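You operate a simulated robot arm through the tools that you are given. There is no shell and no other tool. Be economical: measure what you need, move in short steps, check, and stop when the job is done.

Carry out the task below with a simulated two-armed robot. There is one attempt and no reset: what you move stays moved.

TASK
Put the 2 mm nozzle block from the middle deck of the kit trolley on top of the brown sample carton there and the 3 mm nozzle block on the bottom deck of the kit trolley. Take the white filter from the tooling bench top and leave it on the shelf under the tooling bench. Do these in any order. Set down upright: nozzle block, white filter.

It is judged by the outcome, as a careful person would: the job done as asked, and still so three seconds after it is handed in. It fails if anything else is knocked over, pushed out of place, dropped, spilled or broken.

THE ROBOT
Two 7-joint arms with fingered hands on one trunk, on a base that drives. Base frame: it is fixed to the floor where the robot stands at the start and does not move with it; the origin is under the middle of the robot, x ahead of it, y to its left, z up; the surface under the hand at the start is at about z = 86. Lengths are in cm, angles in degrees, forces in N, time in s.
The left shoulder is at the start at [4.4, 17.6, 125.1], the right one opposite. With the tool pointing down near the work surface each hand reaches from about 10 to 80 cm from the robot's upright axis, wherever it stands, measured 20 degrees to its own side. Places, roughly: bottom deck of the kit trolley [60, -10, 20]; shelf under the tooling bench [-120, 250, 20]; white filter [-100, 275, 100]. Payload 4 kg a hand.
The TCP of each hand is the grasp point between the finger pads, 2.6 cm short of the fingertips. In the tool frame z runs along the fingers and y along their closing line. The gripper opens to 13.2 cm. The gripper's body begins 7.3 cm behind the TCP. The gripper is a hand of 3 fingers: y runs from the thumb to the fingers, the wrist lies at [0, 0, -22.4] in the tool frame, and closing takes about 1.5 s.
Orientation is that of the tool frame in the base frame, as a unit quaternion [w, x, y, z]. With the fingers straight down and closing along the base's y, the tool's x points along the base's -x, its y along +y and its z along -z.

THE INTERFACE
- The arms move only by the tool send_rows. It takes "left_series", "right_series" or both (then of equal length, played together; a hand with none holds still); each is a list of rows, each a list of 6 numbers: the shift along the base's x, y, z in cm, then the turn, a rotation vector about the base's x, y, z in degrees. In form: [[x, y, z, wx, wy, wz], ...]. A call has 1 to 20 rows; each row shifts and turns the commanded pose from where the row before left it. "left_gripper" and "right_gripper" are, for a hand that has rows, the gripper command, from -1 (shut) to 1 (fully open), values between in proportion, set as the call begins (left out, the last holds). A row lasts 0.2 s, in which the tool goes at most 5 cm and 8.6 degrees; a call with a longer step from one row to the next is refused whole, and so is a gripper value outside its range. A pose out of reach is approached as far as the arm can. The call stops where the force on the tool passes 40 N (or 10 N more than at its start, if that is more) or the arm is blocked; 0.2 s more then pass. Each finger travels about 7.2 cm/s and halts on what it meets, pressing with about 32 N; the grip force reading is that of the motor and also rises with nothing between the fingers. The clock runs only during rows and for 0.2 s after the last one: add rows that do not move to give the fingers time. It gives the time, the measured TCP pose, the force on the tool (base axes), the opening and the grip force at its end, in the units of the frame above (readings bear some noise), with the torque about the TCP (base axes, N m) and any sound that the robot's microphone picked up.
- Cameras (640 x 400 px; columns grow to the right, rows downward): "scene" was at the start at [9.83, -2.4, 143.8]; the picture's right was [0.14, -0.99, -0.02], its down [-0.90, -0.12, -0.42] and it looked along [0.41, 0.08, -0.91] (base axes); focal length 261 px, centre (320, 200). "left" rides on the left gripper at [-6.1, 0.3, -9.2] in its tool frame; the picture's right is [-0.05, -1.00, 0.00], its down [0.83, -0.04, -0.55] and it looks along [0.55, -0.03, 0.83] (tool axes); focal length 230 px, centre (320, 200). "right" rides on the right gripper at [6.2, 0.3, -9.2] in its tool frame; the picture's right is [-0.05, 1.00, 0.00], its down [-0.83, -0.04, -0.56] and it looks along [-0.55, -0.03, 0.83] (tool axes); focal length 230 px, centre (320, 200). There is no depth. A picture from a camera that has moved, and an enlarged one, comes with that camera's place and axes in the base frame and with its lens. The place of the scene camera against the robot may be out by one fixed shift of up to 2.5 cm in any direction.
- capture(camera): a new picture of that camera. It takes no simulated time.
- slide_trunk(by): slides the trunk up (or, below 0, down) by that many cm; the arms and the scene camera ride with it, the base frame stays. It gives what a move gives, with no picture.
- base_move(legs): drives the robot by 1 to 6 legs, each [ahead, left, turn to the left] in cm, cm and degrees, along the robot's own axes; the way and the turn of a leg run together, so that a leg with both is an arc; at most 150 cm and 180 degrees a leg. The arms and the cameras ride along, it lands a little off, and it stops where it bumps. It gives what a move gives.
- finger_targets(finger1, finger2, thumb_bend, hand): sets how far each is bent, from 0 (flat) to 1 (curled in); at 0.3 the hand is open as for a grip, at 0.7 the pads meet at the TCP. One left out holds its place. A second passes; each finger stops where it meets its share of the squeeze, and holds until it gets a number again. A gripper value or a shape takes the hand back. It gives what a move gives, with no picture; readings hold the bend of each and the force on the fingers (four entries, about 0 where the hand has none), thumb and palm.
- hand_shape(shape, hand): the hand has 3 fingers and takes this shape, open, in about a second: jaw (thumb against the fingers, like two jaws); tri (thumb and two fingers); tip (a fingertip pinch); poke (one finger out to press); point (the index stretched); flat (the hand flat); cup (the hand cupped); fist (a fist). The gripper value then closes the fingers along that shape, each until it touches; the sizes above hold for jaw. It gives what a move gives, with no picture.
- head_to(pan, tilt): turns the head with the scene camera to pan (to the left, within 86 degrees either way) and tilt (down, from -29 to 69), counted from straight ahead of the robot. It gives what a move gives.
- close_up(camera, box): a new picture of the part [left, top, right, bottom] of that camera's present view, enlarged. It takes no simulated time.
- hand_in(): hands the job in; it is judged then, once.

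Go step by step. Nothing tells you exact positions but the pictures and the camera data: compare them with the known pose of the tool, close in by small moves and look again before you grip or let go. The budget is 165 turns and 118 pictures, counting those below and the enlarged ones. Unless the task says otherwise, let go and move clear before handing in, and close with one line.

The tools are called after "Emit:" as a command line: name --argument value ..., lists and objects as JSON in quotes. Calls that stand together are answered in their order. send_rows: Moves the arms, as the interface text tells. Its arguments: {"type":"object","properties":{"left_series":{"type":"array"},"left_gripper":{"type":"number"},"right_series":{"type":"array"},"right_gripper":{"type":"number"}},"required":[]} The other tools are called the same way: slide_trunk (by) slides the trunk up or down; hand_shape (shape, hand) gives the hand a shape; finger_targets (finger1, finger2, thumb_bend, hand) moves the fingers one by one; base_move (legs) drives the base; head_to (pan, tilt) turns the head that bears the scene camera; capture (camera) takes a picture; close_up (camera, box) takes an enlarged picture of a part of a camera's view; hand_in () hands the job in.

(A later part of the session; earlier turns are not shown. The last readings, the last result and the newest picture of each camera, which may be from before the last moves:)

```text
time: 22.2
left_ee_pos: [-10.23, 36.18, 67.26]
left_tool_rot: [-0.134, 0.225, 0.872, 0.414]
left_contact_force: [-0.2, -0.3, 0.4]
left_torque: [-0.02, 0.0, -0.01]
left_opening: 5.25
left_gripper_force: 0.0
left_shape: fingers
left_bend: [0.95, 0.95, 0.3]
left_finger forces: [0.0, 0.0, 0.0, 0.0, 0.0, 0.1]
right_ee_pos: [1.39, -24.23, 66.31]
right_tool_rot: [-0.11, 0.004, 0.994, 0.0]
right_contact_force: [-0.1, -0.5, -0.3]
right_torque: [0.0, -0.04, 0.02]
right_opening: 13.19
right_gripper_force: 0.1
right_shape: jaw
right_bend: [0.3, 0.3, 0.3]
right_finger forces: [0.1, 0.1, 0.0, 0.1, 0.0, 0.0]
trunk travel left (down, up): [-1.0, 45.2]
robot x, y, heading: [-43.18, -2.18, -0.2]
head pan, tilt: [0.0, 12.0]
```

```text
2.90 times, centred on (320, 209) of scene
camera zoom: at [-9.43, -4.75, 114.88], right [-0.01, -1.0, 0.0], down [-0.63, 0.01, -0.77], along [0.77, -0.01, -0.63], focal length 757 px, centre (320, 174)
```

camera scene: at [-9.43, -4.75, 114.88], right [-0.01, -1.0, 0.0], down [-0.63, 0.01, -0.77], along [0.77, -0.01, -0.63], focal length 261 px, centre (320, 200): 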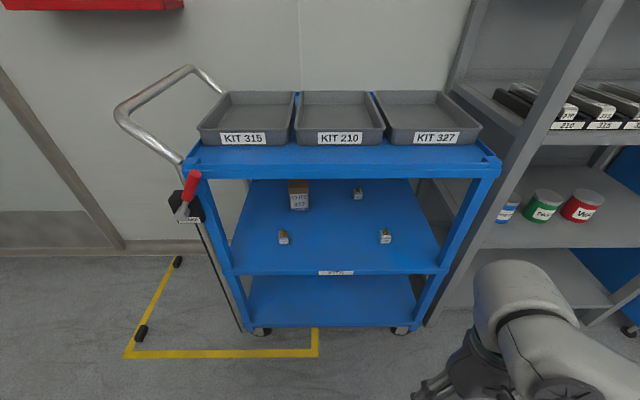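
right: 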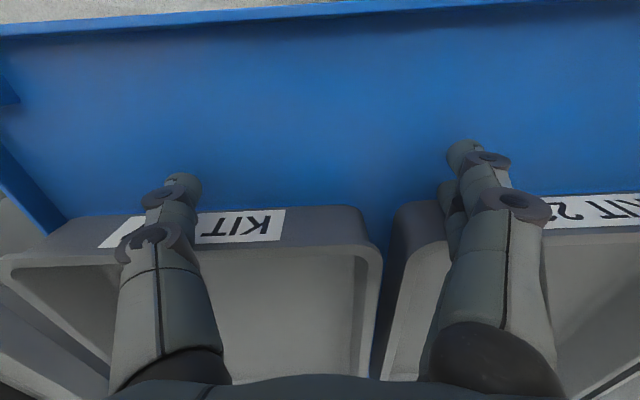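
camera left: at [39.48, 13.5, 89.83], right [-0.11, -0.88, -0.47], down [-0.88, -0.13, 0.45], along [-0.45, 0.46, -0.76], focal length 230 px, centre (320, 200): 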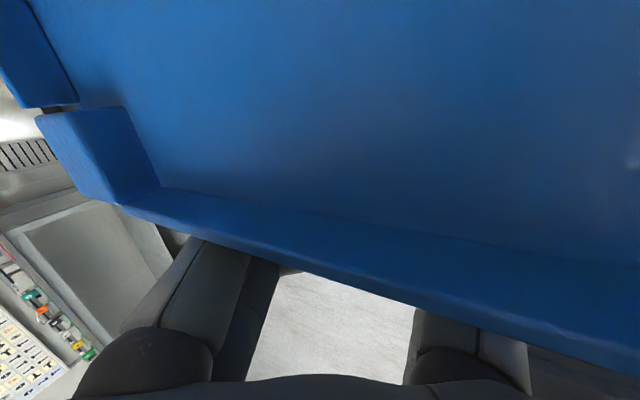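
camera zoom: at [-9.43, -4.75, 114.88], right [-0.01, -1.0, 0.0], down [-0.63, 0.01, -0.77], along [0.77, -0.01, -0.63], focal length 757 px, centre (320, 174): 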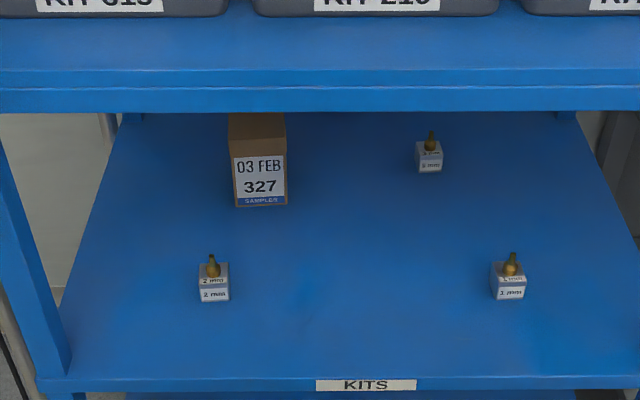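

Emit:
close_up --camera "scene" --box '[340, 180, 404, 250]'

Emit:
close_up --camera "scene" --box '[270, 175, 334, 250]'

```text
5.71 times, centred on (372, 215) of scene
camera zoom: at [-9.43, -4.75, 114.88], right [-0.01, -1.0, 0.0], down [-0.63, 0.01, -0.77], along [0.77, -0.01, -0.63], focal length 1492 px, centre (23, 114)
```

zoom: 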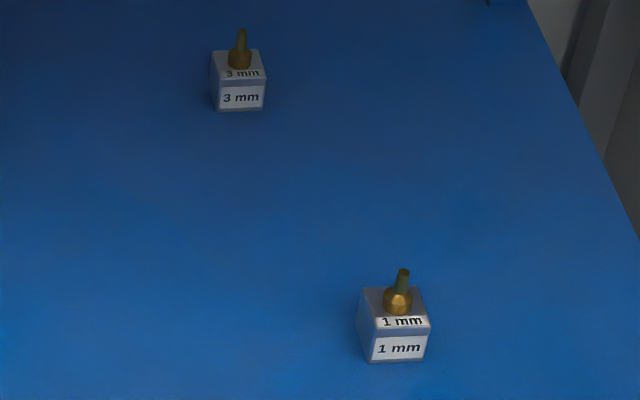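

```text
5.33 times, centred on (302, 212) of scene
camera zoom: at [-9.43, -4.75, 114.88], right [-0.01, -1.0, 0.0], down [-0.63, 0.01, -0.77], along [0.77, -0.01, -0.63], focal length 1393 px, centre (416, 133)
```

zoom: 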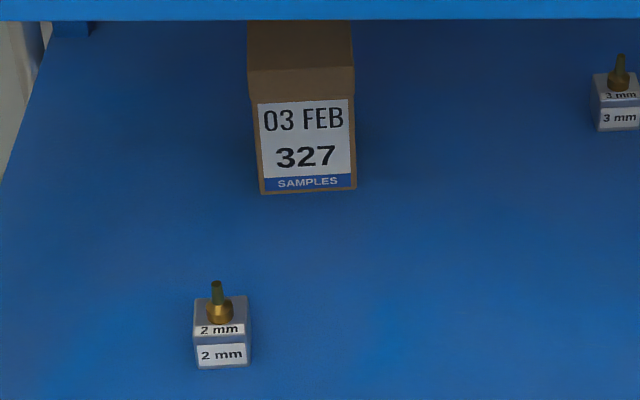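

Identified: 2 mm block front‑left (~[49, 6.5]), 1 mm front‑right, 3 mm back‑right (~[72, −21]) on the middle deck (z≈50), carton at ~[66, 2]. Room under the top deck is ~32 cm, so I'll point the right hand forward, about 30° below horizontal.

Emit:
send_rows --right_series '[[2, 0, 0, 0, -8.1, 0], [2, 0, 0, 0, -8.1, 0], [2, 0, 0, 0, -8.1, 0], [2, 0, 0, 0, -8.1, 0], [2, 0, 0, 0, -8.1, 0], [2, 0, 0, 0, -8.1, 0], [2, 0, 0, 0, -8.1, 0], [2, 0, 0, 0, -8.1, 0], [2, 0, 0, 0, -8.1, 0]]'

Emit:
capture --camera "scene"

Emit:
capture --camera "right"

```text
time: 22.5
left_ee_pos: [-10.47, 36.38, 67.27]
left_tool_rot: [-0.134, 0.224, 0.872, 0.414]
left_contact_force: [0.4, -1.1, -0.2]
left_torque: [0.02, 0.01, -0.02]
left_opening: 5.28
left_gripper_force: 0.1
left_shape: fingers
left_bend: [0.95, 0.95, 0.3]
left_finger forces: [0.1, 0.1, 0.1, 0.0, 0.0, 0.0]
right_ee_pos: [2.6, -23.68, 65.99]
right_tool_rot: [-0.083, 0.005, 0.997, -0.002]
right_contact_force: [0.5, 0.8, 1.2]
right_torque: [0.0, -0.01, 0.01]
right_opening: 13.19
right_gripper_force: 0.0
right_shape: jaw
right_bend: [0.3, 0.3, 0.3]
right_finger forces: [0.1, 0.0, 0.0, 0.1, 0.0, 0.1]
right hand out of reach, approached as far as the arm can: row 1
trunk travel left (down, up): [-1.0, 45.2]
robot x, y, heading: [-43.31, -2.39, -0.4]
head pan, tilt: [0.0, 12.0]
stopped in row 1 (left hand): the arm was blocked; the commanded pose is now the measured one
```

```text
89 pictures are left
camera scene: at [-9.27, -4.71, 114.65], right [-0.01, -1.0, 0.0], down [-0.64, 0.01, -0.77], along [0.77, -0.01, -0.64], focal length 261 px, centre (320, 200)
```

scene: 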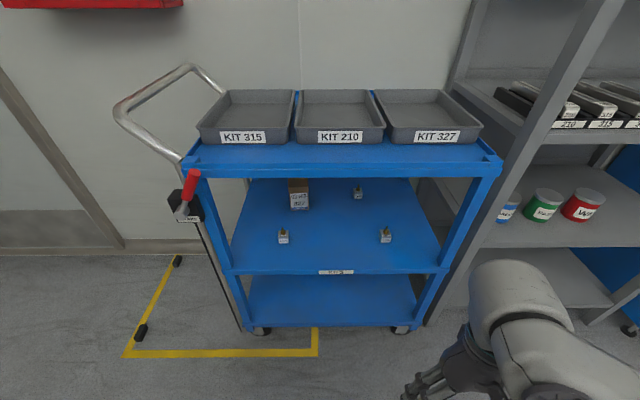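

```text
88 pictures are left
camera right: at [-1.9, -23.06, 76.16], right [0.06, 1.0, -0.01], down [0.91, -0.05, 0.41], along [0.41, -0.04, -0.91], focal length 230 px, centre (320, 200)
```

right: 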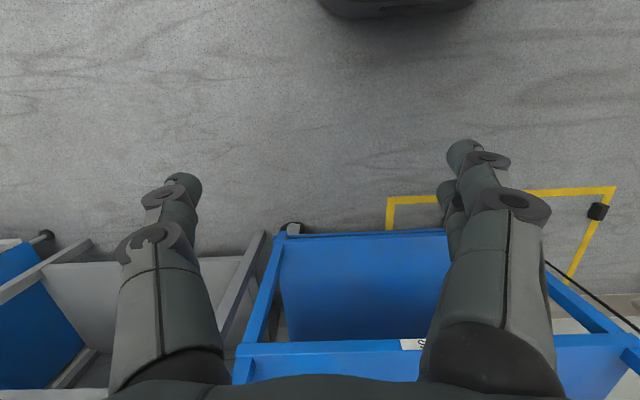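

Fully lowered, both arms are near their limits (the left even reports blocked). Raise the trunk partway and retry.

Emit:
slide_trunk --by 15

Emit:
send_rows --right_series '[[1, 0, 1, 0, -6, 0], [1, 0, 1, 0, -6, 0], [1, 0, 1, 0, -6, 0], [1, 0, 0, 0, -6, 0]]'

```text
time: 23.5
left_ee_pos: [-9.17, 38.49, 71.7]
left_tool_rot: [-0.153, 0.26, 0.828, 0.473]
left_contact_force: [0.2, 0.2, -0.3]
left_torque: [0.04, -0.02, -0.01]
left_opening: 5.28
left_gripper_force: 0.1
left_shape: fingers
left_bend: [0.95, 0.95, 0.3]
left_finger forces: [0.0, 0.0, 0.0, 0.0, 0.0, 0.0]
right_ee_pos: [2.28, -23.61, 68.52]
right_tool_rot: [-0.104, 0.006, 0.995, -0.002]
right_contact_force: [-0.4, -0.7, -0.6]
right_torque: [-0.04, 0.04, -0.01]
right_opening: 13.19
right_gripper_force: 0.0
right_shape: jaw
right_bend: [0.3, 0.3, 0.3]
right_finger forces: [0.1, 0.1, 0.0, 0.1, 0.1, 0.0]
trunk travel left (down, up): [-7.3, 38.9]
robot x, y, heading: [-43.44, -2.5, -0.3]
head pan, tilt: [0.0, 12.0]
stopped: the arm was blocked; the commanded pose is now the measured one
```

```text
time: 24.5
left_ee_pos: [-9.09, 38.56, 72.15]
left_tool_rot: [-0.15, 0.26, 0.828, 0.474]
left_contact_force: [-0.1, 0.2, -0.1]
left_torque: [0.03, 0.05, 0.0]
left_opening: 5.27
left_gripper_force: 0.0
left_shape: fingers
left_bend: [0.95, 0.95, 0.3]
left_finger forces: [0.0, 0.0, 0.0, 0.0, 0.0, 0.1]
right_ee_pos: [6.5, -23.67, 72.18]
right_tool_rot: [0.109, 0.006, 0.994, 0.0]
right_contact_force: [1.0, 0.4, 0.7]
right_torque: [-0.01, 0.0, -0.02]
right_opening: 13.17
right_gripper_force: 0.1
right_shape: jaw
right_bend: [0.3, 0.3, 0.3]
right_finger forces: [0.0, 0.1, 0.0, 0.1, 0.0, 0.0]
trunk travel left (down, up): [-7.3, 38.9]
robot x, y, heading: [-43.58, -2.11, -0.5]
head pan, tilt: [0.0, 12.0]
```

The right arm works. Look at the left arm once more to understand what limits it.

Emit:
head_to --pan 50 --tilt 35

Emit:
capture --camera "scene"

Emit:
capture --camera "left"

```text
time: 25.6
left_ee_pos: [-9.03, 38.38, 72.11]
left_tool_rot: [-0.15, 0.26, 0.828, 0.474]
left_contact_force: [0.4, 0.3, 0.4]
left_torque: [-0.01, 0.0, 0.01]
left_opening: 5.27
left_gripper_force: 0.1
left_shape: fingers
left_bend: [0.95, 0.95, 0.3]
left_finger forces: [0.1, 0.0, 0.0, 0.0, 0.0, 0.0]
right_ee_pos: [6.47, -23.59, 72.14]
right_tool_rot: [0.108, 0.006, 0.994, 0.0]
right_contact_force: [-0.2, -0.7, 0.4]
right_torque: [-0.01, 0.02, 0.01]
right_opening: 13.19
right_gripper_force: 0.1
right_shape: jaw
right_bend: [0.3, 0.3, 0.3]
right_finger forces: [0.0, 0.0, 0.0, 0.0, 0.0, 0.1]
trunk travel left (down, up): [-7.3, 38.9]
robot x, y, heading: [-43.12, -2.43, -0.7]
head pan, tilt: [50.0, 35.0]
```

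```text
87 pictures are left
camera scene: at [-18.74, 2.06, 120.56], right [0.7, -0.65, -0.29], down [-0.65, -0.43, -0.62], along [0.28, 0.62, -0.73], focal length 261 px, centre (320, 200)
```

scene: 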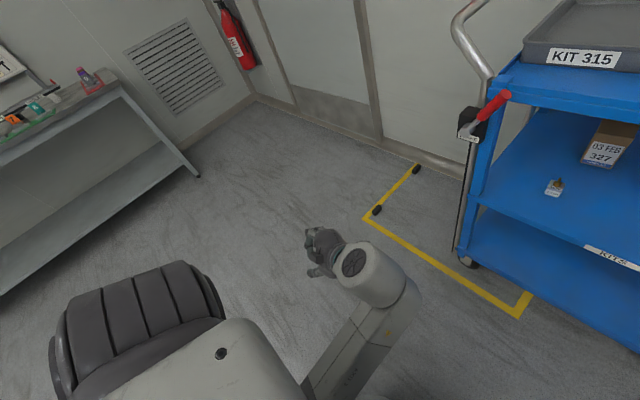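

```text
86 pictures are left
camera left: at [-3.87, 28.73, 74.07], right [-0.53, -0.43, -0.73], down [-0.7, -0.26, 0.66], along [-0.47, 0.86, -0.17], focal length 230 px, centre (320, 200)
```

left: 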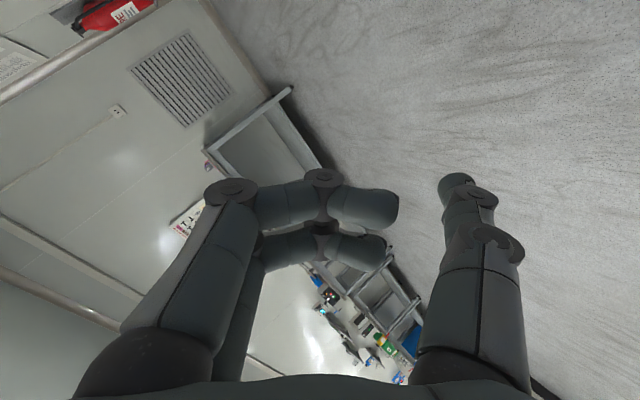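

The left elbow seems tucked against the body. Try moving the hand outward and forward, in free space, with some un-tilting.

Emit:
send_rows --left_series '[[1.5, 1, 0, 0, 0, 0], [1.5, 1, 0, 0, 0, 0], [1.5, 1, 0, 0, 0, 0], [1.5, 1, 0, 0, 0, 0], [1.5, 1, 0, 0, 0, 0]]'

```text
time: 26.7
left_ee_pos: [-7.53, 43.74, 69.83]
left_tool_rot: [-0.218, 0.307, 0.789, 0.485]
left_contact_force: [0.9, 0.8, -0.2]
left_torque: [-0.02, 0.0, 0.0]
left_opening: 5.26
left_gripper_force: 0.1
left_shape: fingers
left_bend: [0.95, 0.95, 0.3]
left_finger forces: [0.0, 0.0, 0.0, 0.0, 0.0, 0.0]
right_ee_pos: [6.63, -23.58, 72.16]
right_tool_rot: [0.109, 0.006, 0.994, 0.001]
right_contact_force: [0.2, 0.8, -0.2]
right_torque: [0.0, -0.01, 0.04]
right_opening: 13.2
right_gripper_force: 0.1
right_shape: jaw
right_bend: [0.3, 0.3, 0.3]
right_finger forces: [0.0, 0.0, 0.1, 0.1, 0.1, 0.0]
trunk travel left (down, up): [-7.3, 38.9]
robot x, y, heading: [-43.2, -2.03, -0.3]
head pan, tilt: [50.0, 35.0]
stopped in row 5 (left hand): the arm was blocked; the commanded pose is now the measured one
```

A left joint is stuck; I'll leave that arm alone. Check the trunk can still be slid.

Emit:
slide_trunk --by 7

Emit:
head_to --pan 0 --tilt 20

Emit:
send_rows --right_series '[[2, 0, -1, 0, -8, 0], [2, 0, -1, 0, -8, 0], [2, 0, -1, 0, -8, 0], [2, 0, 0, 0, -8, 0], [2, 0, 0, 0, -8, 0], [2, 0, 0, 0, -7, 0]]'

Emit:
capture --camera "scene"

```text
time: 27.5
left_ee_pos: [-6.91, 46.72, 78.93]
left_tool_rot: [-0.229, 0.314, 0.741, 0.547]
left_contact_force: [-0.5, 0.0, 0.6]
left_torque: [0.04, 0.0, -0.01]
left_opening: 5.27
left_gripper_force: 0.3
left_shape: fingers
left_bend: [0.95, 0.95, 0.3]
left_finger forces: [0.0, 0.0, 0.0, 0.0, 0.0, 0.1]
right_ee_pos: [6.34, -23.57, 78.61]
right_tool_rot: [0.114, 0.006, 0.993, -0.001]
right_contact_force: [0.7, 0.7, -0.1]
right_torque: [0.02, 0.0, -0.02]
right_opening: 13.18
right_gripper_force: 0.2
right_shape: jaw
right_bend: [0.3, 0.3, 0.3]
right_finger forces: [0.0, 0.0, 0.0, 0.0, 0.1, 0.0]
trunk travel left (down, up): [-13.3, 32.9]
robot x, y, heading: [-43.08, -2.26, -0.4]
head pan, tilt: [50.0, 35.0]
stopped: the arm was blocked; the commanded pose is now the measured one
```

```text
time: 28.7
left_ee_pos: [-6.77, 46.7, 78.82]
left_tool_rot: [-0.23, 0.314, 0.743, 0.545]
left_contact_force: [-0.1, -0.1, 1.0]
left_torque: [0.02, -0.03, -0.01]
left_opening: 5.27
left_gripper_force: 0.1
left_shape: fingers
left_bend: [0.95, 0.95, 0.3]
left_finger forces: [0.0, 0.0, 0.0, 0.0, 0.0, 0.0]
right_ee_pos: [6.39, -23.7, 78.66]
right_tool_rot: [0.114, 0.006, 0.993, 0.0]
right_contact_force: [-0.8, -1.0, -0.4]
right_torque: [0.0, -0.02, 0.01]
right_opening: 13.2
right_gripper_force: 0.2
right_shape: jaw
right_bend: [0.3, 0.3, 0.3]
right_finger forces: [0.1, 0.0, 0.0, 0.0, 0.0, 0.1]
trunk travel left (down, up): [-13.3, 32.9]
robot x, y, heading: [-42.91, -2.07, -0.6]
head pan, tilt: [0.0, 20.0]
```

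```text
time: 30.1
left_ee_pos: [-6.8, 46.74, 78.72]
left_tool_rot: [-0.229, 0.315, 0.742, 0.546]
left_contact_force: [0.7, 1.0, -0.1]
left_torque: [0.01, 0.03, -0.05]
left_opening: 5.29
left_gripper_force: 0.1
left_shape: fingers
left_bend: [0.95, 0.95, 0.3]
left_finger forces: [0.0, 0.0, 0.0, 0.0, 0.0, 0.1]
right_ee_pos: [18.55, -23.67, 75.56]
right_tool_rot: [0.501, 0.006, 0.865, 0.001]
right_contact_force: [-0.2, -0.3, 0.0]
right_torque: [0.02, -0.02, 0.0]
right_opening: 13.17
right_gripper_force: 0.1
right_shape: jaw
right_bend: [0.3, 0.3, 0.3]
right_finger forces: [0.0, 0.0, 0.0, 0.0, 0.0, 0.0]
trunk travel left (down, up): [-13.3, 32.9]
robot x, y, heading: [-43.27, -2.04, -0.6]
head pan, tilt: [0.0, 20.0]
```

```text
85 pictures are left
camera scene: at [-20.16, -4.66, 130.74], right [-0.01, -1.0, 0.0], down [-0.58, 0.01, -0.81], along [0.81, -0.01, -0.59], focal length 261 px, centre (320, 200)
```

scene: 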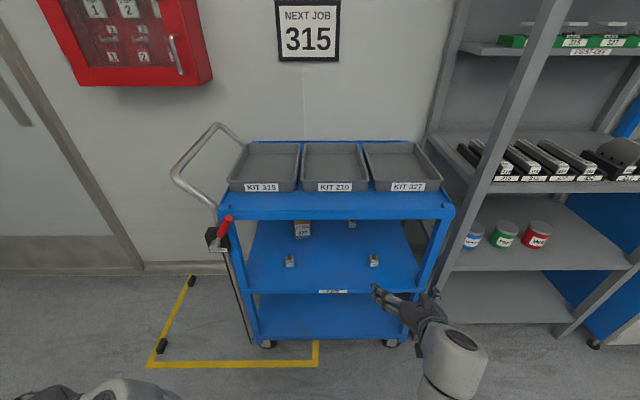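

The right hand is now pointing forward 30° down. Lower it in front of the trolley to block height and see what the hand camera sees.

Emit:
send_rows --right_series '[[0, 0.5, -3, 0, 0, 0], [0, 0.5, -3, 0, 0, 0], [0, 0.5, -3, 0, 0, 0], [0, 0.5, -3, 0, 0, 0], [0, 0.4, -3, 0, 0, 0], [0, 0, -2.5, 0, 0, 0]]'

Emit:
capture --camera "right"

Emit:
capture --camera "scene"

```text
time: 31.5
left_ee_pos: [-6.77, 46.56, 78.67]
left_tool_rot: [-0.23, 0.315, 0.742, 0.546]
left_contact_force: [-0.9, -0.1, -0.4]
left_torque: [-0.01, -0.04, -0.02]
left_opening: 5.27
left_gripper_force: 0.1
left_shape: fingers
left_bend: [0.95, 0.95, 0.3]
left_finger forces: [0.1, 0.0, 0.0, 0.0, 0.1, 0.1]
right_ee_pos: [18.45, -21.23, 58.09]
right_tool_rot: [0.501, 0.006, 0.865, 0.002]
right_contact_force: [0.2, 0.1, 0.6]
right_torque: [-0.03, -0.03, 0.01]
right_opening: 13.2
right_gripper_force: 0.3
right_shape: jaw
right_bend: [0.3, 0.3, 0.3]
right_finger forces: [0.1, 0.1, 0.1, 0.1, 0.0, 0.0]
trunk travel left (down, up): [-13.3, 32.9]
robot x, y, heading: [-43.39, -2.04, -0.5]
head pan, tilt: [0.0, 20.0]
```

```text
84 pictures are left
camera right: at [7.48, -20.65, 57.4], right [0.03, 1.0, 0.05], down [-0.07, -0.05, 1.0], along [1.0, -0.04, 0.07], focal length 230 px, centre (320, 200)
```

right: 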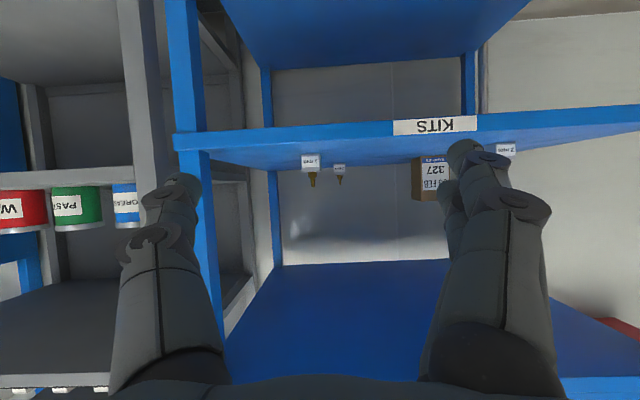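

```text
83 pictures are left
camera scene: at [-20.18, -4.65, 130.75], right [-0.01, -1.0, 0.0], down [-0.58, 0.01, -0.81], along [0.81, -0.01, -0.58], focal length 261 px, centre (320, 200)
```

scene: 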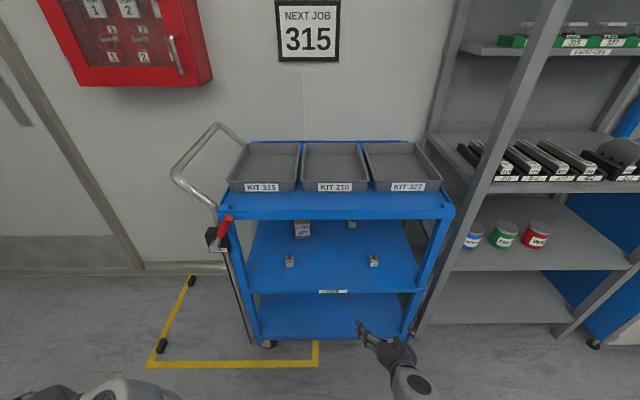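

The hand camera (reliable, rides the arm) puts the 3 mm block near y≈−17.6, 1 mm y≈−23.4, 2 mm y≈+9.3, deck z≈51–52. I'll steepen the pitch slightly, take y=−12 to slip past the 1 mm block, and drive forward.

Emit:
send_rows --right_series '[[0, 2.5, 0, 0, 4, 0], [0, 2.5, 0, 0, 4, 0], [0, 2.5, 0, 0, 0, 0], [0, 1.5, 0, 0, 0, 0]]' --right_gripper 0.0

Emit:
base_move --legs '[[18, 0, 0.5]]'

Emit:
capture --camera "right"

Emit:
capture --camera "scene"

```text
time: 32.5
left_ee_pos: [-6.76, 46.78, 78.75]
left_tool_rot: [-0.229, 0.315, 0.742, 0.546]
left_contact_force: [0.1, -0.4, -0.5]
left_torque: [0.0, 0.01, 0.0]
left_opening: 5.27
left_gripper_force: 0.0
left_shape: fingers
left_bend: [0.95, 0.95, 0.3]
left_finger forces: [0.1, 0.0, 0.0, 0.0, 0.1, 0.0]
right_ee_pos: [18.42, -12.31, 57.99]
right_tool_rot: [0.439, 0.006, 0.899, 0.001]
right_contact_force: [-0.4, -0.1, 0.3]
right_torque: [0.0, 0.0, 0.01]
right_opening: 6.64
right_gripper_force: 0.1
right_shape: jaw
right_bend: [0.73, 0.73, 0.7]
right_finger forces: [0.1, 0.0, 0.1, 0.0, 0.1, 0.1]
trunk travel left (down, up): [-13.3, 32.9]
robot x, y, heading: [-43.34, -2.3, -0.7]
head pan, tilt: [0.0, 20.0]
```

```text
time: 34.0
left_ee_pos: [10.9, 47.0, 78.66]
left_tool_rot: [-0.233, 0.312, 0.743, 0.545]
left_contact_force: [0.3, 0.5, 0.8]
left_torque: [0.02, 0.0, 0.0]
left_opening: 5.29
left_gripper_force: 0.0
left_shape: fingers
left_bend: [0.95, 0.95, 0.3]
left_finger forces: [0.0, 0.0, 0.0, 0.0, 0.0, 0.1]
right_ee_pos: [36.79, -11.66, 58.0]
right_tool_rot: [0.438, 0.002, 0.899, 0.003]
right_contact_force: [0.7, 0.4, 0.3]
right_torque: [0.04, 0.03, -0.02]
right_opening: 6.66
right_gripper_force: 0.0
right_shape: jaw
right_bend: [0.73, 0.73, 0.7]
right_finger forces: [0.0, 0.0, 0.0, 0.0, 0.1, 0.0]
trunk travel left (down, up): [-13.3, 32.9]
robot x, y, heading: [-24.96, -1.97, 0.0]
head pan, tilt: [0.0, 20.0]
```

```text
82 pictures are left
camera right: at [25.8, -11.25, 58.93], right [0.03, 1.0, 0.05], down [0.07, -0.05, 1.0], along [1.0, -0.03, -0.08], focal length 230 px, centre (320, 200)
```

right: 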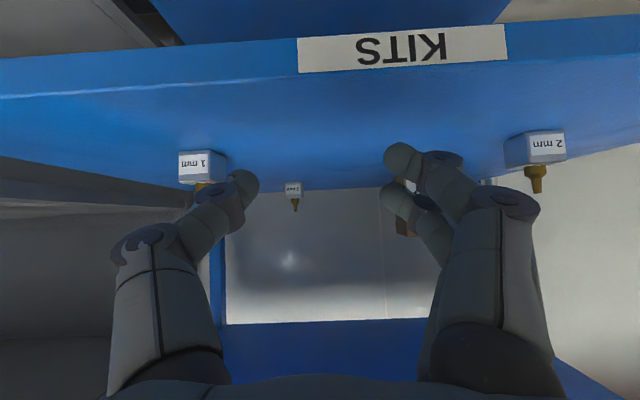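

```text
81 pictures are left
camera scene: at [-1.88, -4.49, 130.72], right [0.0, -1.0, 0.0], down [-0.59, 0.0, -0.81], along [0.81, 0.0, -0.59], focal length 261 px, centre (320, 200)
```

scene: 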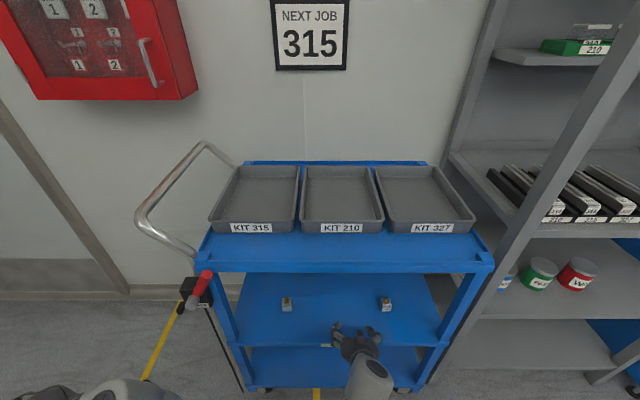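

Stereo from the two hand views: 3 mm front face at (69.5, −17.6), 2 mm at (46.7, 8.8), 1 mm at (46.6, −23.4), deck z≈51.7. Continue forward and check clearance to the top deck.

Emit:
base_move --legs '[[12, 0, 0]]'

Emit:
head_to --pan 0 --tilt 40

Emit:
capture --camera "scene"

Emit:
capture --camera "right"

```text
time: 35.2
left_ee_pos: [23.04, 47.13, 78.9]
left_tool_rot: [-0.233, 0.311, 0.743, 0.544]
left_contact_force: [0.2, 0.5, 0.0]
left_torque: [-0.01, 0.01, 0.06]
left_opening: 5.25
left_gripper_force: 0.0
left_shape: fingers
left_bend: [0.95, 0.95, 0.3]
left_finger forces: [0.0, 0.0, 0.1, 0.1, 0.0, 0.0]
right_ee_pos: [48.84, -11.57, 58.08]
right_tool_rot: [0.439, 0.001, 0.899, 0.005]
right_contact_force: [-0.5, -0.7, -0.2]
right_torque: [-0.02, 0.01, -0.01]
right_opening: 6.7
right_gripper_force: 0.1
right_shape: jaw
right_bend: [0.73, 0.73, 0.7]
right_finger forces: [0.0, 0.0, 0.1, 0.1, 0.0, 0.0]
trunk travel left (down, up): [-13.3, 32.9]
robot x, y, heading: [-13.22, -1.98, -0.0]
head pan, tilt: [0.0, 20.0]
```

```text
time: 36.1
left_ee_pos: [22.97, 47.08, 78.74]
left_tool_rot: [-0.233, 0.311, 0.743, 0.545]
left_contact_force: [-0.3, 0.0, -0.2]
left_torque: [-0.03, -0.02, -0.02]
left_opening: 5.27
left_gripper_force: 0.1
left_shape: fingers
left_bend: [0.95, 0.95, 0.3]
left_finger forces: [0.0, 0.0, 0.0, 0.0, 0.0, 0.0]
right_ee_pos: [48.81, -11.62, 58.21]
right_tool_rot: [0.438, 0.001, 0.899, 0.004]
right_contact_force: [0.1, 0.4, 0.0]
right_torque: [0.0, -0.01, -0.01]
right_opening: 6.64
right_gripper_force: 0.0
right_shape: jaw
right_bend: [0.73, 0.73, 0.7]
right_finger forces: [0.0, 0.1, 0.0, 0.0, 0.0, 0.0]
trunk travel left (down, up): [-13.3, 32.9]
robot x, y, heading: [-12.75, -2.29, 0.2]
head pan, tilt: [0.0, 40.0]
```

```text
80 pictures are left
camera scene: at [8.39, -4.44, 127.96], right [0.0, -1.0, 0.0], down [-0.83, 0.0, -0.56], along [0.56, 0.0, -0.83], focal length 261 px, centre (320, 200)
```

scene: 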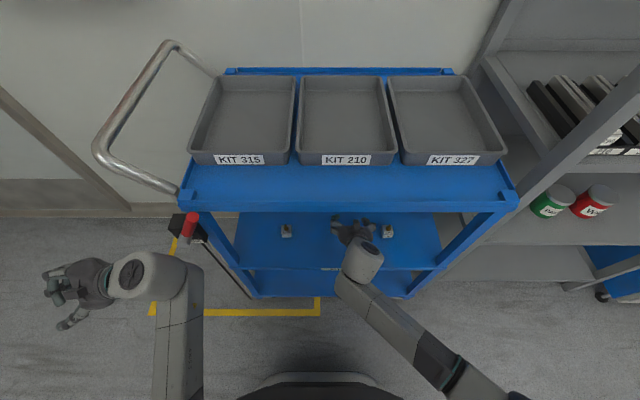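

```text
79 pictures are left
camera right: at [37.79, -11.17, 58.98], right [0.03, 1.0, 0.05], down [0.07, -0.05, 1.0], along [1.0, -0.03, -0.07], focal length 230 px, centre (320, 200)
```

right: 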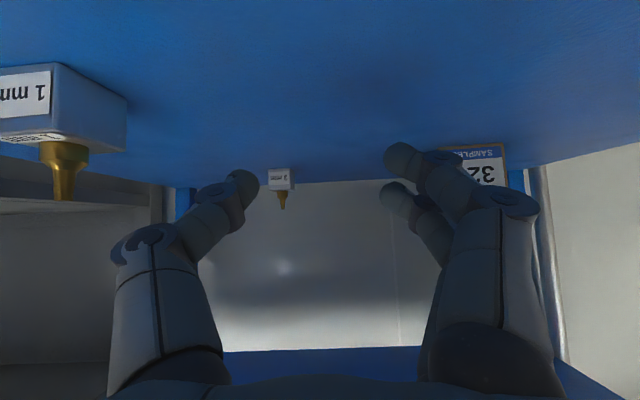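

Clear view: target 3 mm dead ahead. Extend the arm forward along y≈−11.6, slightly lower.

Emit:
send_rows --right_series '[[2, 0, -0.2, 0, 0, 0], [2, 0, -0.2, 0, 0, 0], [2, 0, -0.2, 0, 0, 0], [2, 0, -0.2, 0, 0, 0], [2, 0, 0, 0, 0, 0], [2, 0, 0, 0, 0, 0]]'

Emit:
capture --camera "scene"

Emit:
capture --camera "right"

```text
time: 37.5
left_ee_pos: [22.96, 47.12, 78.73]
left_tool_rot: [-0.232, 0.311, 0.743, 0.545]
left_contact_force: [-0.1, 0.1, -0.7]
left_torque: [0.0, 0.0, 0.01]
left_opening: 5.26
left_gripper_force: 0.0
left_shape: fingers
left_bend: [0.95, 0.95, 0.3]
left_finger forces: [0.0, 0.0, 0.1, 0.1, 0.0, 0.1]
right_ee_pos: [60.92, -11.65, 57.43]
right_tool_rot: [0.439, 0.001, 0.899, 0.004]
right_contact_force: [-0.1, -0.1, -0.8]
right_torque: [0.01, 0.02, 0.03]
right_opening: 6.64
right_gripper_force: 0.1
right_shape: jaw
right_bend: [0.73, 0.73, 0.7]
right_finger forces: [0.0, 0.0, 0.0, 0.0, 0.0, 0.0]
trunk travel left (down, up): [-13.3, 32.9]
robot x, y, heading: [-13.1, -2.35, 0.0]
head pan, tilt: [0.0, 40.0]
```

```text
78 pictures are left
camera scene: at [8.42, -4.43, 127.94], right [0.0, -1.0, 0.0], down [-0.83, 0.0, -0.56], along [0.56, 0.0, -0.83], focal length 261 px, centre (320, 200)
```

scene: 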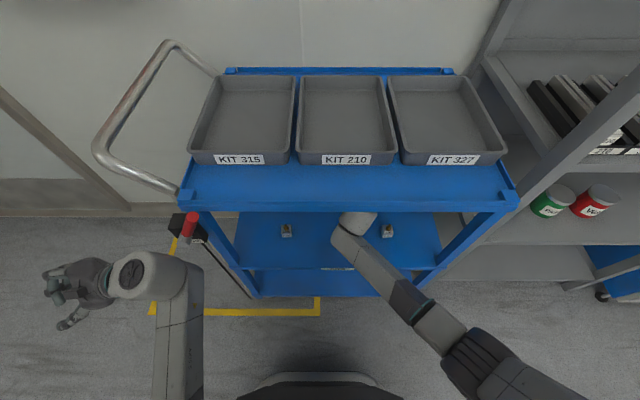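

```text
77 pictures are left
camera right: at [49.84, -11.21, 58.21], right [0.03, 1.0, 0.05], down [0.07, -0.05, 1.0], along [1.0, -0.03, -0.07], focal length 230 px, centre (320, 200)
```

right: 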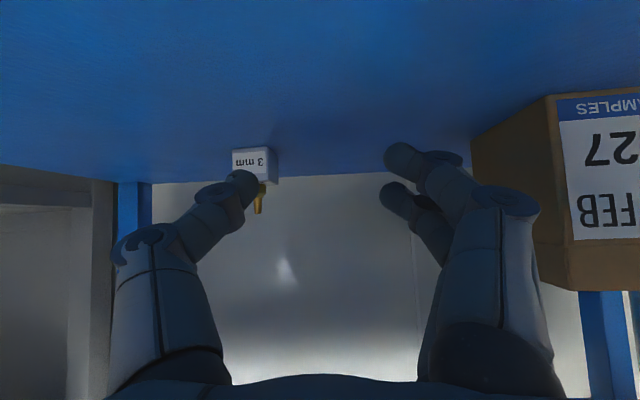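

Carton measured: front face x≈63.4, right side y≈2.2, top z≈63. Shift over to the 3 mm block: forward to x=65.5, y=−17.6, then look.

Emit:
send_rows --right_series '[[1.6, -1, -0.4, 0, 0, 0], [1.5, -1.5, -0.4, 0, 0, 0], [1.5, -1.5, -0.5, 0, 0, 0], [0, -1.5, -0.5, 0, 0, 0], [0, -0.5, -0.5, 0, 0, 0]]'

Emit:
capture --camera "right"

Emit:
capture --camera "scene"

```text
time: 38.7
left_ee_pos: [22.77, 47.15, 78.83]
left_tool_rot: [-0.234, 0.31, 0.744, 0.544]
left_contact_force: [0.0, 0.3, 0.2]
left_torque: [0.02, 0.0, 0.04]
left_opening: 5.25
left_gripper_force: 0.1
left_shape: fingers
left_bend: [0.95, 0.95, 0.3]
left_finger forces: [0.1, 0.0, 0.0, 0.1, 0.0, 0.0]
right_ee_pos: [65.44, -17.57, 55.03]
right_tool_rot: [0.439, 0.001, 0.899, 0.004]
right_contact_force: [-0.1, 0.0, -0.3]
right_torque: [-0.01, -0.01, -0.01]
right_opening: 6.63
right_gripper_force: 0.0
right_shape: jaw
right_bend: [0.73, 0.73, 0.7]
right_finger forces: [0.0, 0.1, 0.0, 0.1, 0.0, 0.1]
trunk travel left (down, up): [-13.3, 32.9]
robot x, y, heading: [-13.32, -2.2, 0.0]
head pan, tilt: [0.0, 40.0]
```

```text
76 pictures are left
camera right: at [54.42, -17.14, 55.88], right [0.03, 1.0, 0.05], down [0.07, -0.05, 1.0], along [1.0, -0.03, -0.07], focal length 230 px, centre (320, 200)
```

right: 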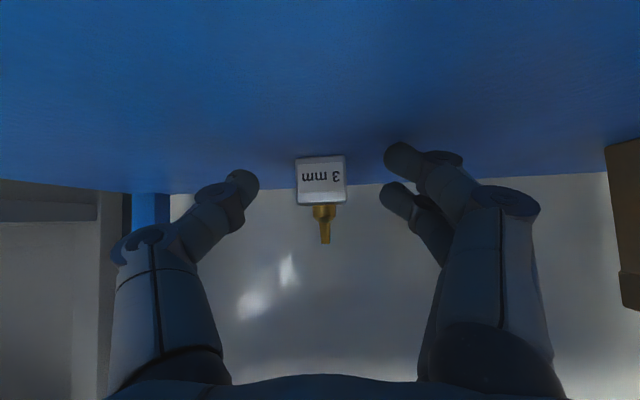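

```text
75 pictures are left
camera scene: at [8.41, -4.43, 127.94], right [0.0, -1.0, 0.0], down [-0.83, 0.0, -0.56], along [0.56, 0.0, -0.83], focal length 261 px, centre (320, 200)
```

scene: 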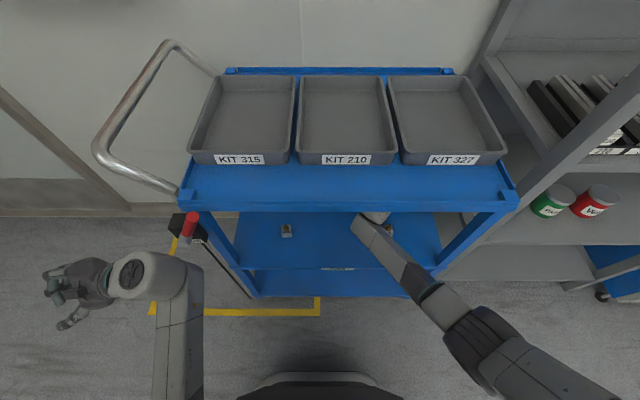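

Aligned: block sits centred between the fingers, deck z≈51.8. Advance to x=70.5, z=54.5.

Emit:
send_rows --right_series '[[1.2, 0, 0, 0, 0, 0], [1.3, 0, 0, 0, 0, 0], [1.3, 0, -0.2, 0, 0, 0], [1.2, 0, -0.3, 0, 0, 0]]'

Emit:
capture --camera "right"

```text
time: 39.7
left_ee_pos: [22.84, 47.03, 78.96]
left_tool_rot: [-0.231, 0.311, 0.743, 0.545]
left_contact_force: [-0.9, -0.4, -0.4]
left_torque: [0.01, -0.01, 0.01]
left_opening: 5.3
left_gripper_force: 0.1
left_shape: fingers
left_bend: [0.95, 0.95, 0.3]
left_finger forces: [0.0, 0.1, 0.1, 0.0, 0.0, 0.0]
right_ee_pos: [70.42, -17.55, 54.9]
right_tool_rot: [0.441, 0.001, 0.898, 0.005]
right_contact_force: [-0.3, 1.4, 10.1]
right_torque: [0.41, -0.07, 0.06]
right_opening: 6.61
right_gripper_force: 0.0
right_shape: jaw
right_bend: [0.74, 0.73, 0.7]
right_finger forces: [10.1, 0.1, 0.0, 0.0, 0.0, 0.0]
trunk travel left (down, up): [-13.3, 32.9]
robot x, y, heading: [-12.73, -2.24, 0.3]
head pan, tilt: [0.0, 40.0]
```

```text
74 pictures are left
camera right: at [59.48, -17.07, 55.68], right [0.03, 1.0, 0.05], down [0.07, -0.05, 1.0], along [1.0, -0.03, -0.07], focal length 230 px, centre (320, 200)
```

right: 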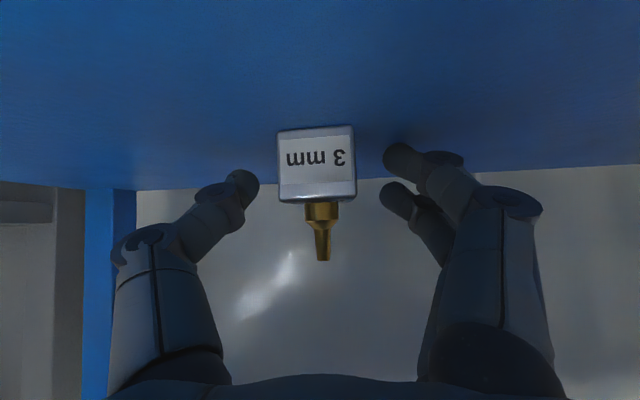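

Lower finger brushes the deck (10 N); lift 0.4 cm, then close.

Emit:
send_rows --right_series '[[0.3, 0, 0.4, 0, 0, 0], [0, 0, 0, 0, 0, 0]]'

Emit:
send_rows --right_series '[[0, 0, 0, 0, 0, 0], [0, 0, 0, 0, 0, 0], [0, 0, 0, 0, 0, 0], [0, 0, 0, 0, 0, 0], [0, 0, 0, 0, 0, 0]]' --right_gripper -0.8

Emit:
capture --camera "right"

```text
time: 40.3
left_ee_pos: [22.8, 47.12, 78.83]
left_tool_rot: [-0.233, 0.311, 0.743, 0.545]
left_contact_force: [0.3, -0.5, -0.9]
left_torque: [0.04, -0.01, -0.03]
left_opening: 5.27
left_gripper_force: 0.1
left_shape: fingers
left_bend: [0.95, 0.95, 0.3]
left_finger forces: [0.0, 0.0, 0.0, 0.0, 0.0, 0.1]
right_ee_pos: [70.74, -17.61, 54.93]
right_tool_rot: [0.438, 0.001, 0.899, 0.004]
right_contact_force: [-1.3, -0.4, 3.9]
right_torque: [0.2, -0.02, 0.08]
right_opening: 6.65
right_gripper_force: 0.0
right_shape: jaw
right_bend: [0.73, 0.73, 0.7]
right_finger forces: [4.7, 0.0, 0.0, 0.0, 0.0, 0.1]
trunk travel left (down, up): [-13.3, 32.9]
robot x, y, heading: [-13.31, -2.32, 0.3]
head pan, tilt: [0.0, 40.0]
```

```text
time: 41.5
left_ee_pos: [22.73, 47.12, 78.83]
left_tool_rot: [-0.234, 0.311, 0.744, 0.544]
left_contact_force: [-0.2, 0.0, 0.2]
left_torque: [0.02, -0.02, 0.02]
left_opening: 5.27
left_gripper_force: 0.0
left_shape: fingers
left_bend: [0.95, 0.95, 0.3]
left_finger forces: [0.0, 0.1, 0.1, 0.0, 0.1, 0.0]
right_ee_pos: [70.7, -17.54, 54.75]
right_tool_rot: [0.439, 0.002, 0.899, 0.002]
right_contact_force: [-0.8, 0.6, 0.8]
right_torque: [-0.01, 0.01, 0.0]
right_opening: 0.0
right_gripper_force: 31.7
right_shape: jaw
right_bend: [0.75, 0.67, 0.74]
right_finger forces: [0.0, 0.1, 0.1, 0.0, 0.0, 0.0]
trunk travel left (down, up): [-13.3, 32.9]
robot x, y, heading: [-13.2, -1.96, 0.3]
head pan, tilt: [0.0, 40.0]
```

```text
73 pictures are left
camera right: at [59.69, -17.17, 55.71], right [0.03, 1.0, 0.05], down [0.07, -0.05, 1.0], along [1.0, -0.03, -0.08], focal length 230 px, centre (320, 200)
```

right: 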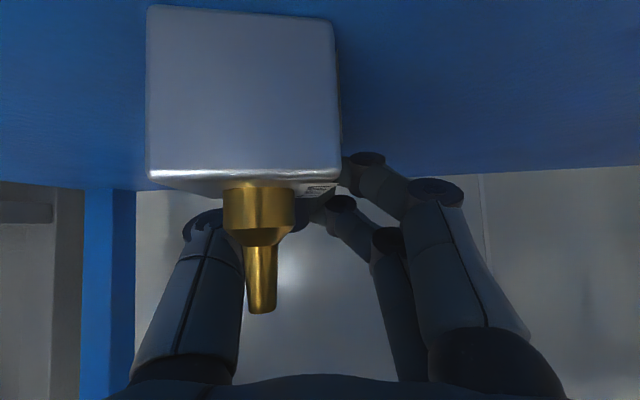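

The curling fingers squeezed the block back toward the palm; it still stands upright (~[65.5, −18.7]). Raise the hand straight up off it first.

Emit:
send_rows --right_series '[[0, 0, 1, 0, 0, 0], [0, 0, 1.5, 0, 0, 0], [0, 0, 1.5, 0, 0, 0], [0, 0, 1, 0, 0, 0]]'

Emit:
capture --camera "right"

```text
time: 42.5
left_ee_pos: [22.85, 47.08, 78.86]
left_tool_rot: [-0.233, 0.311, 0.744, 0.545]
left_contact_force: [0.5, -0.6, 0.0]
left_torque: [0.03, -0.02, -0.01]
left_opening: 5.29
left_gripper_force: 0.1
left_shape: fingers
left_bend: [0.95, 0.95, 0.3]
left_finger forces: [0.0, 0.1, 0.0, 0.0, 0.1, 0.1]
right_ee_pos: [70.68, -17.77, 59.98]
right_tool_rot: [0.439, 0.001, 0.898, 0.004]
right_contact_force: [0.7, -0.6, -1.3]
right_torque: [0.03, 0.02, 0.02]
right_opening: 0.0
right_gripper_force: 32.2
right_shape: jaw
right_bend: [0.75, 0.67, 0.74]
right_finger forces: [0.0, 0.1, 0.0, 0.0, 0.0, 0.1]
trunk travel left (down, up): [-13.3, 32.9]
robot x, y, heading: [-13.07, -2.23, 0.0]
head pan, tilt: [0.0, 40.0]
```

```text
72 pictures are left
camera right: at [59.67, -17.17, 60.76], right [0.03, 1.0, 0.05], down [0.07, -0.05, 1.0], along [1.0, -0.03, -0.07], focal length 230 px, centre (320, 200)
```

right: 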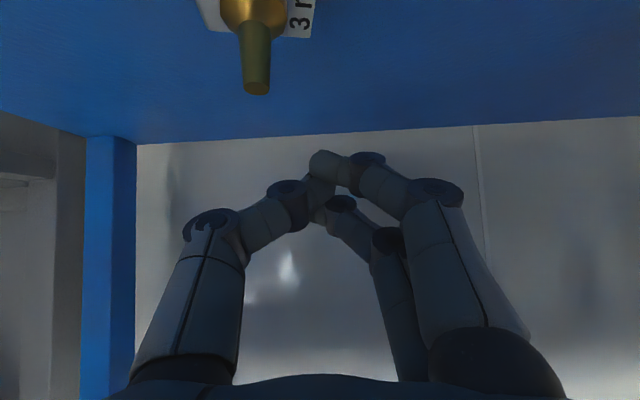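

Block is at ~[65.4, −18.8], upright. Try the fingertip‑pinch shape here in free space and look at its geometry.

Emit:
hand_shape --hand "right" --shape "tip"

Emit:
capture --camera "right"

Emit:
send_rows --right_series '[[0, 0, 0, 0, 0, 0], [0, 0, 0, 0, 0, 0], [0, 0, 0, 0, 0, 0], [0, 0, 0, 0, 0, 0], [0, 0, 0, 0, 0, 0]]' --right_gripper -0.3

Emit:
capture --camera "right"

```text
time: 43.4
left_ee_pos: [22.94, 47.26, 78.84]
left_tool_rot: [-0.233, 0.31, 0.744, 0.544]
left_contact_force: [0.1, -0.8, 0.5]
left_torque: [-0.02, 0.01, -0.01]
left_opening: 5.27
left_gripper_force: 0.1
left_shape: fingers
left_bend: [0.95, 0.95, 0.3]
left_finger forces: [0.1, 0.0, 0.0, 0.0, 0.0, 0.0]
right_ee_pos: [70.69, -17.56, 59.81]
right_tool_rot: [0.438, 0.002, 0.899, 0.003]
right_contact_force: [-0.6, 0.2, -0.5]
right_torque: [-0.01, 0.0, 0.03]
right_opening: 13.18
right_gripper_force: 0.1
right_shape: tip
right_bend: [0.3, 0.3, 0.3]
right_finger forces: [0.0, 0.1, 0.1, 0.0, 0.0, 0.0]
trunk travel left (down, up): [-13.3, 32.9]
robot x, y, heading: [-13.38, -2.13, 0.5]
head pan, tilt: [0.0, 40.0]
```

```text
71 pictures are left
camera right: at [59.68, -17.17, 60.74], right [0.03, 1.0, 0.05], down [0.07, -0.05, 1.0], along [1.0, -0.03, -0.07], focal length 230 px, centre (320, 200)
```

right: 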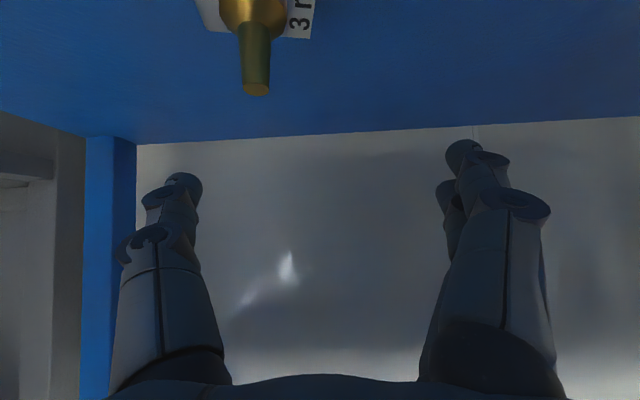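

```text
time: 44.6
left_ee_pos: [22.84, 47.09, 78.73]
left_tool_rot: [-0.233, 0.31, 0.744, 0.545]
left_contact_force: [-0.7, 0.7, -0.3]
left_torque: [-0.03, -0.01, 0.01]
left_opening: 5.29
left_gripper_force: 0.1
left_shape: fingers
left_bend: [0.95, 0.95, 0.3]
left_finger forces: [0.1, 0.0, 0.1, 0.0, 0.1, 0.1]
right_ee_pos: [70.51, -17.73, 59.98]
right_tool_rot: [0.439, 0.001, 0.898, 0.004]
right_contact_force: [0.4, 0.9, -0.4]
right_torque: [-0.01, -0.02, -0.02]
right_opening: 4.67
right_gripper_force: 0.0
right_shape: tip
right_bend: [0.73, 0.73, 0.7]
right_finger forces: [0.0, 0.0, 0.0, 0.0, 0.0, 0.1]
trunk travel left (down, up): [-13.3, 32.9]
robot x, y, heading: [-13.0, -2.03, -0.0]
head pan, tilt: [0.0, 40.0]
```

```text
70 pictures are left
camera right: at [59.68, -17.16, 60.74], right [0.03, 1.0, 0.05], down [0.07, -0.05, 1.0], along [1.0, -0.03, -0.07], focal length 230 px, centre (320, 200)
```

right: 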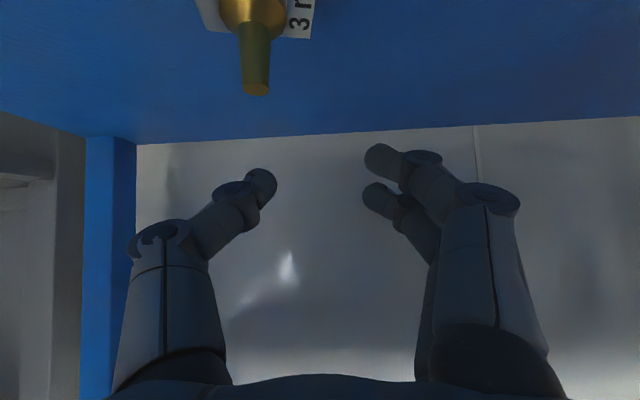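

The stereo size fix shows the cube is only ~2.9 cm, so I'd gripped behind its centre. Block centre now ≈(64.8, −18.7). Retreat above it, drop to pitch 30° in front, realign, and look.

Emit:
send_rows --right_series '[[0, 0, 1, 0, 0, 0], [-2.5, -0.3, 0, 0, 0, 0], [-2.5, -0.3, 0, 0, 0, 0], [-2.5, -0.3, 0, 0, 0, 0], [-2.5, 0, 0, 0, 0, 0], [-2.5, 0, 0, 0, -4, 0], [0, 0, -1, 0, -4, 0], [0, 0, -2, 0, 0, 0], [0, 0, -2.4, 0, 0, 0], [0, 0, 0, 0, 0, 0]]'

Emit:
capture --camera "right"

```text
time: 46.8
left_ee_pos: [22.92, 47.05, 78.81]
left_tool_rot: [-0.233, 0.311, 0.743, 0.545]
left_contact_force: [0.5, 0.1, -0.5]
left_torque: [0.01, 0.01, 0.01]
left_opening: 5.29
left_gripper_force: 0.1
left_shape: fingers
left_bend: [0.95, 0.95, 0.3]
left_finger forces: [0.1, 0.0, 0.0, 0.0, 0.0, 0.0]
right_ee_pos: [58.35, -18.6, 55.48]
right_tool_rot: [0.501, 0.001, 0.865, 0.004]
right_contact_force: [0.5, -0.5, -0.8]
right_torque: [0.02, 0.02, 0.06]
right_opening: 4.67
right_gripper_force: 0.0
right_shape: tip
right_bend: [0.73, 0.73, 0.7]
right_finger forces: [0.0, 0.1, 0.1, 0.0, 0.0, 0.0]
trunk travel left (down, up): [-13.3, 32.9]
robot x, y, heading: [-12.95, -2.18, 0.3]
head pan, tilt: [0.0, 40.0]
```

```text
69 pictures are left
camera right: at [47.15, -18.08, 54.83], right [0.02, 1.0, 0.05], down [-0.07, -0.05, 1.0], along [1.0, -0.03, 0.07], focal length 230 px, centre (320, 200)
```

right: 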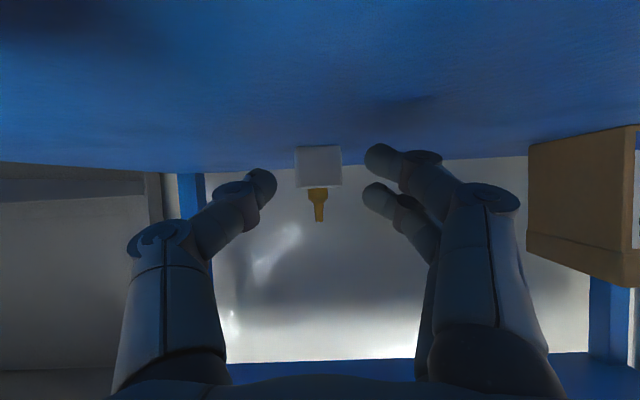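

Emit:
send_rows --right_series '[[1, 0, 0, 0, 0, 0], [1, 0, -0.1, 0, 0, 0], [1, 0, -0.1, 0, 0, 0]]'

Emit:
capture --camera "right"

```text
time: 47.6
left_ee_pos: [22.87, 47.23, 78.87]
left_tool_rot: [-0.232, 0.31, 0.744, 0.545]
left_contact_force: [0.1, 0.4, -0.2]
left_torque: [-0.01, 0.01, 0.03]
left_opening: 5.25
left_gripper_force: 0.0
left_shape: fingers
left_bend: [0.95, 0.95, 0.3]
left_finger forces: [0.0, 0.0, 0.0, 0.0, 0.1, 0.1]
right_ee_pos: [61.25, -18.6, 55.18]
right_tool_rot: [0.501, 0.001, 0.866, 0.004]
right_contact_force: [0.2, 0.4, -0.3]
right_torque: [-0.01, -0.02, 0.01]
right_opening: 4.65
right_gripper_force: 0.1
right_shape: tip
right_bend: [0.73, 0.73, 0.7]
right_finger forces: [0.0, 0.0, 0.0, 0.0, 0.1, 0.0]
trunk travel left (down, up): [-13.3, 32.9]
robot x, y, heading: [-12.87, -1.93, 0.1]
head pan, tilt: [0.0, 40.0]
```

```text
68 pictures are left
camera right: at [50.18, -18.06, 54.63], right [0.02, 1.0, 0.05], down [-0.07, -0.05, 1.0], along [1.0, -0.03, 0.07], focal length 230 px, centre (320, 200)
```

right: 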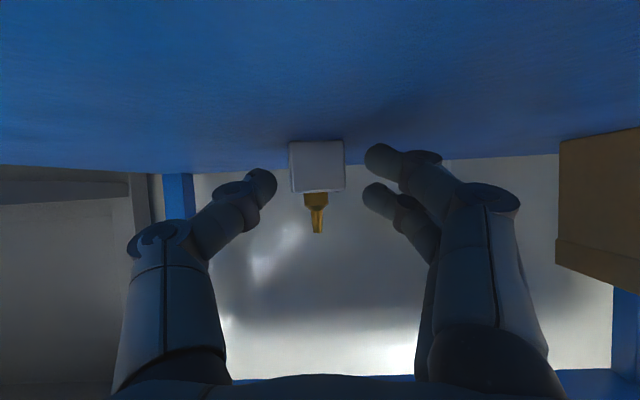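

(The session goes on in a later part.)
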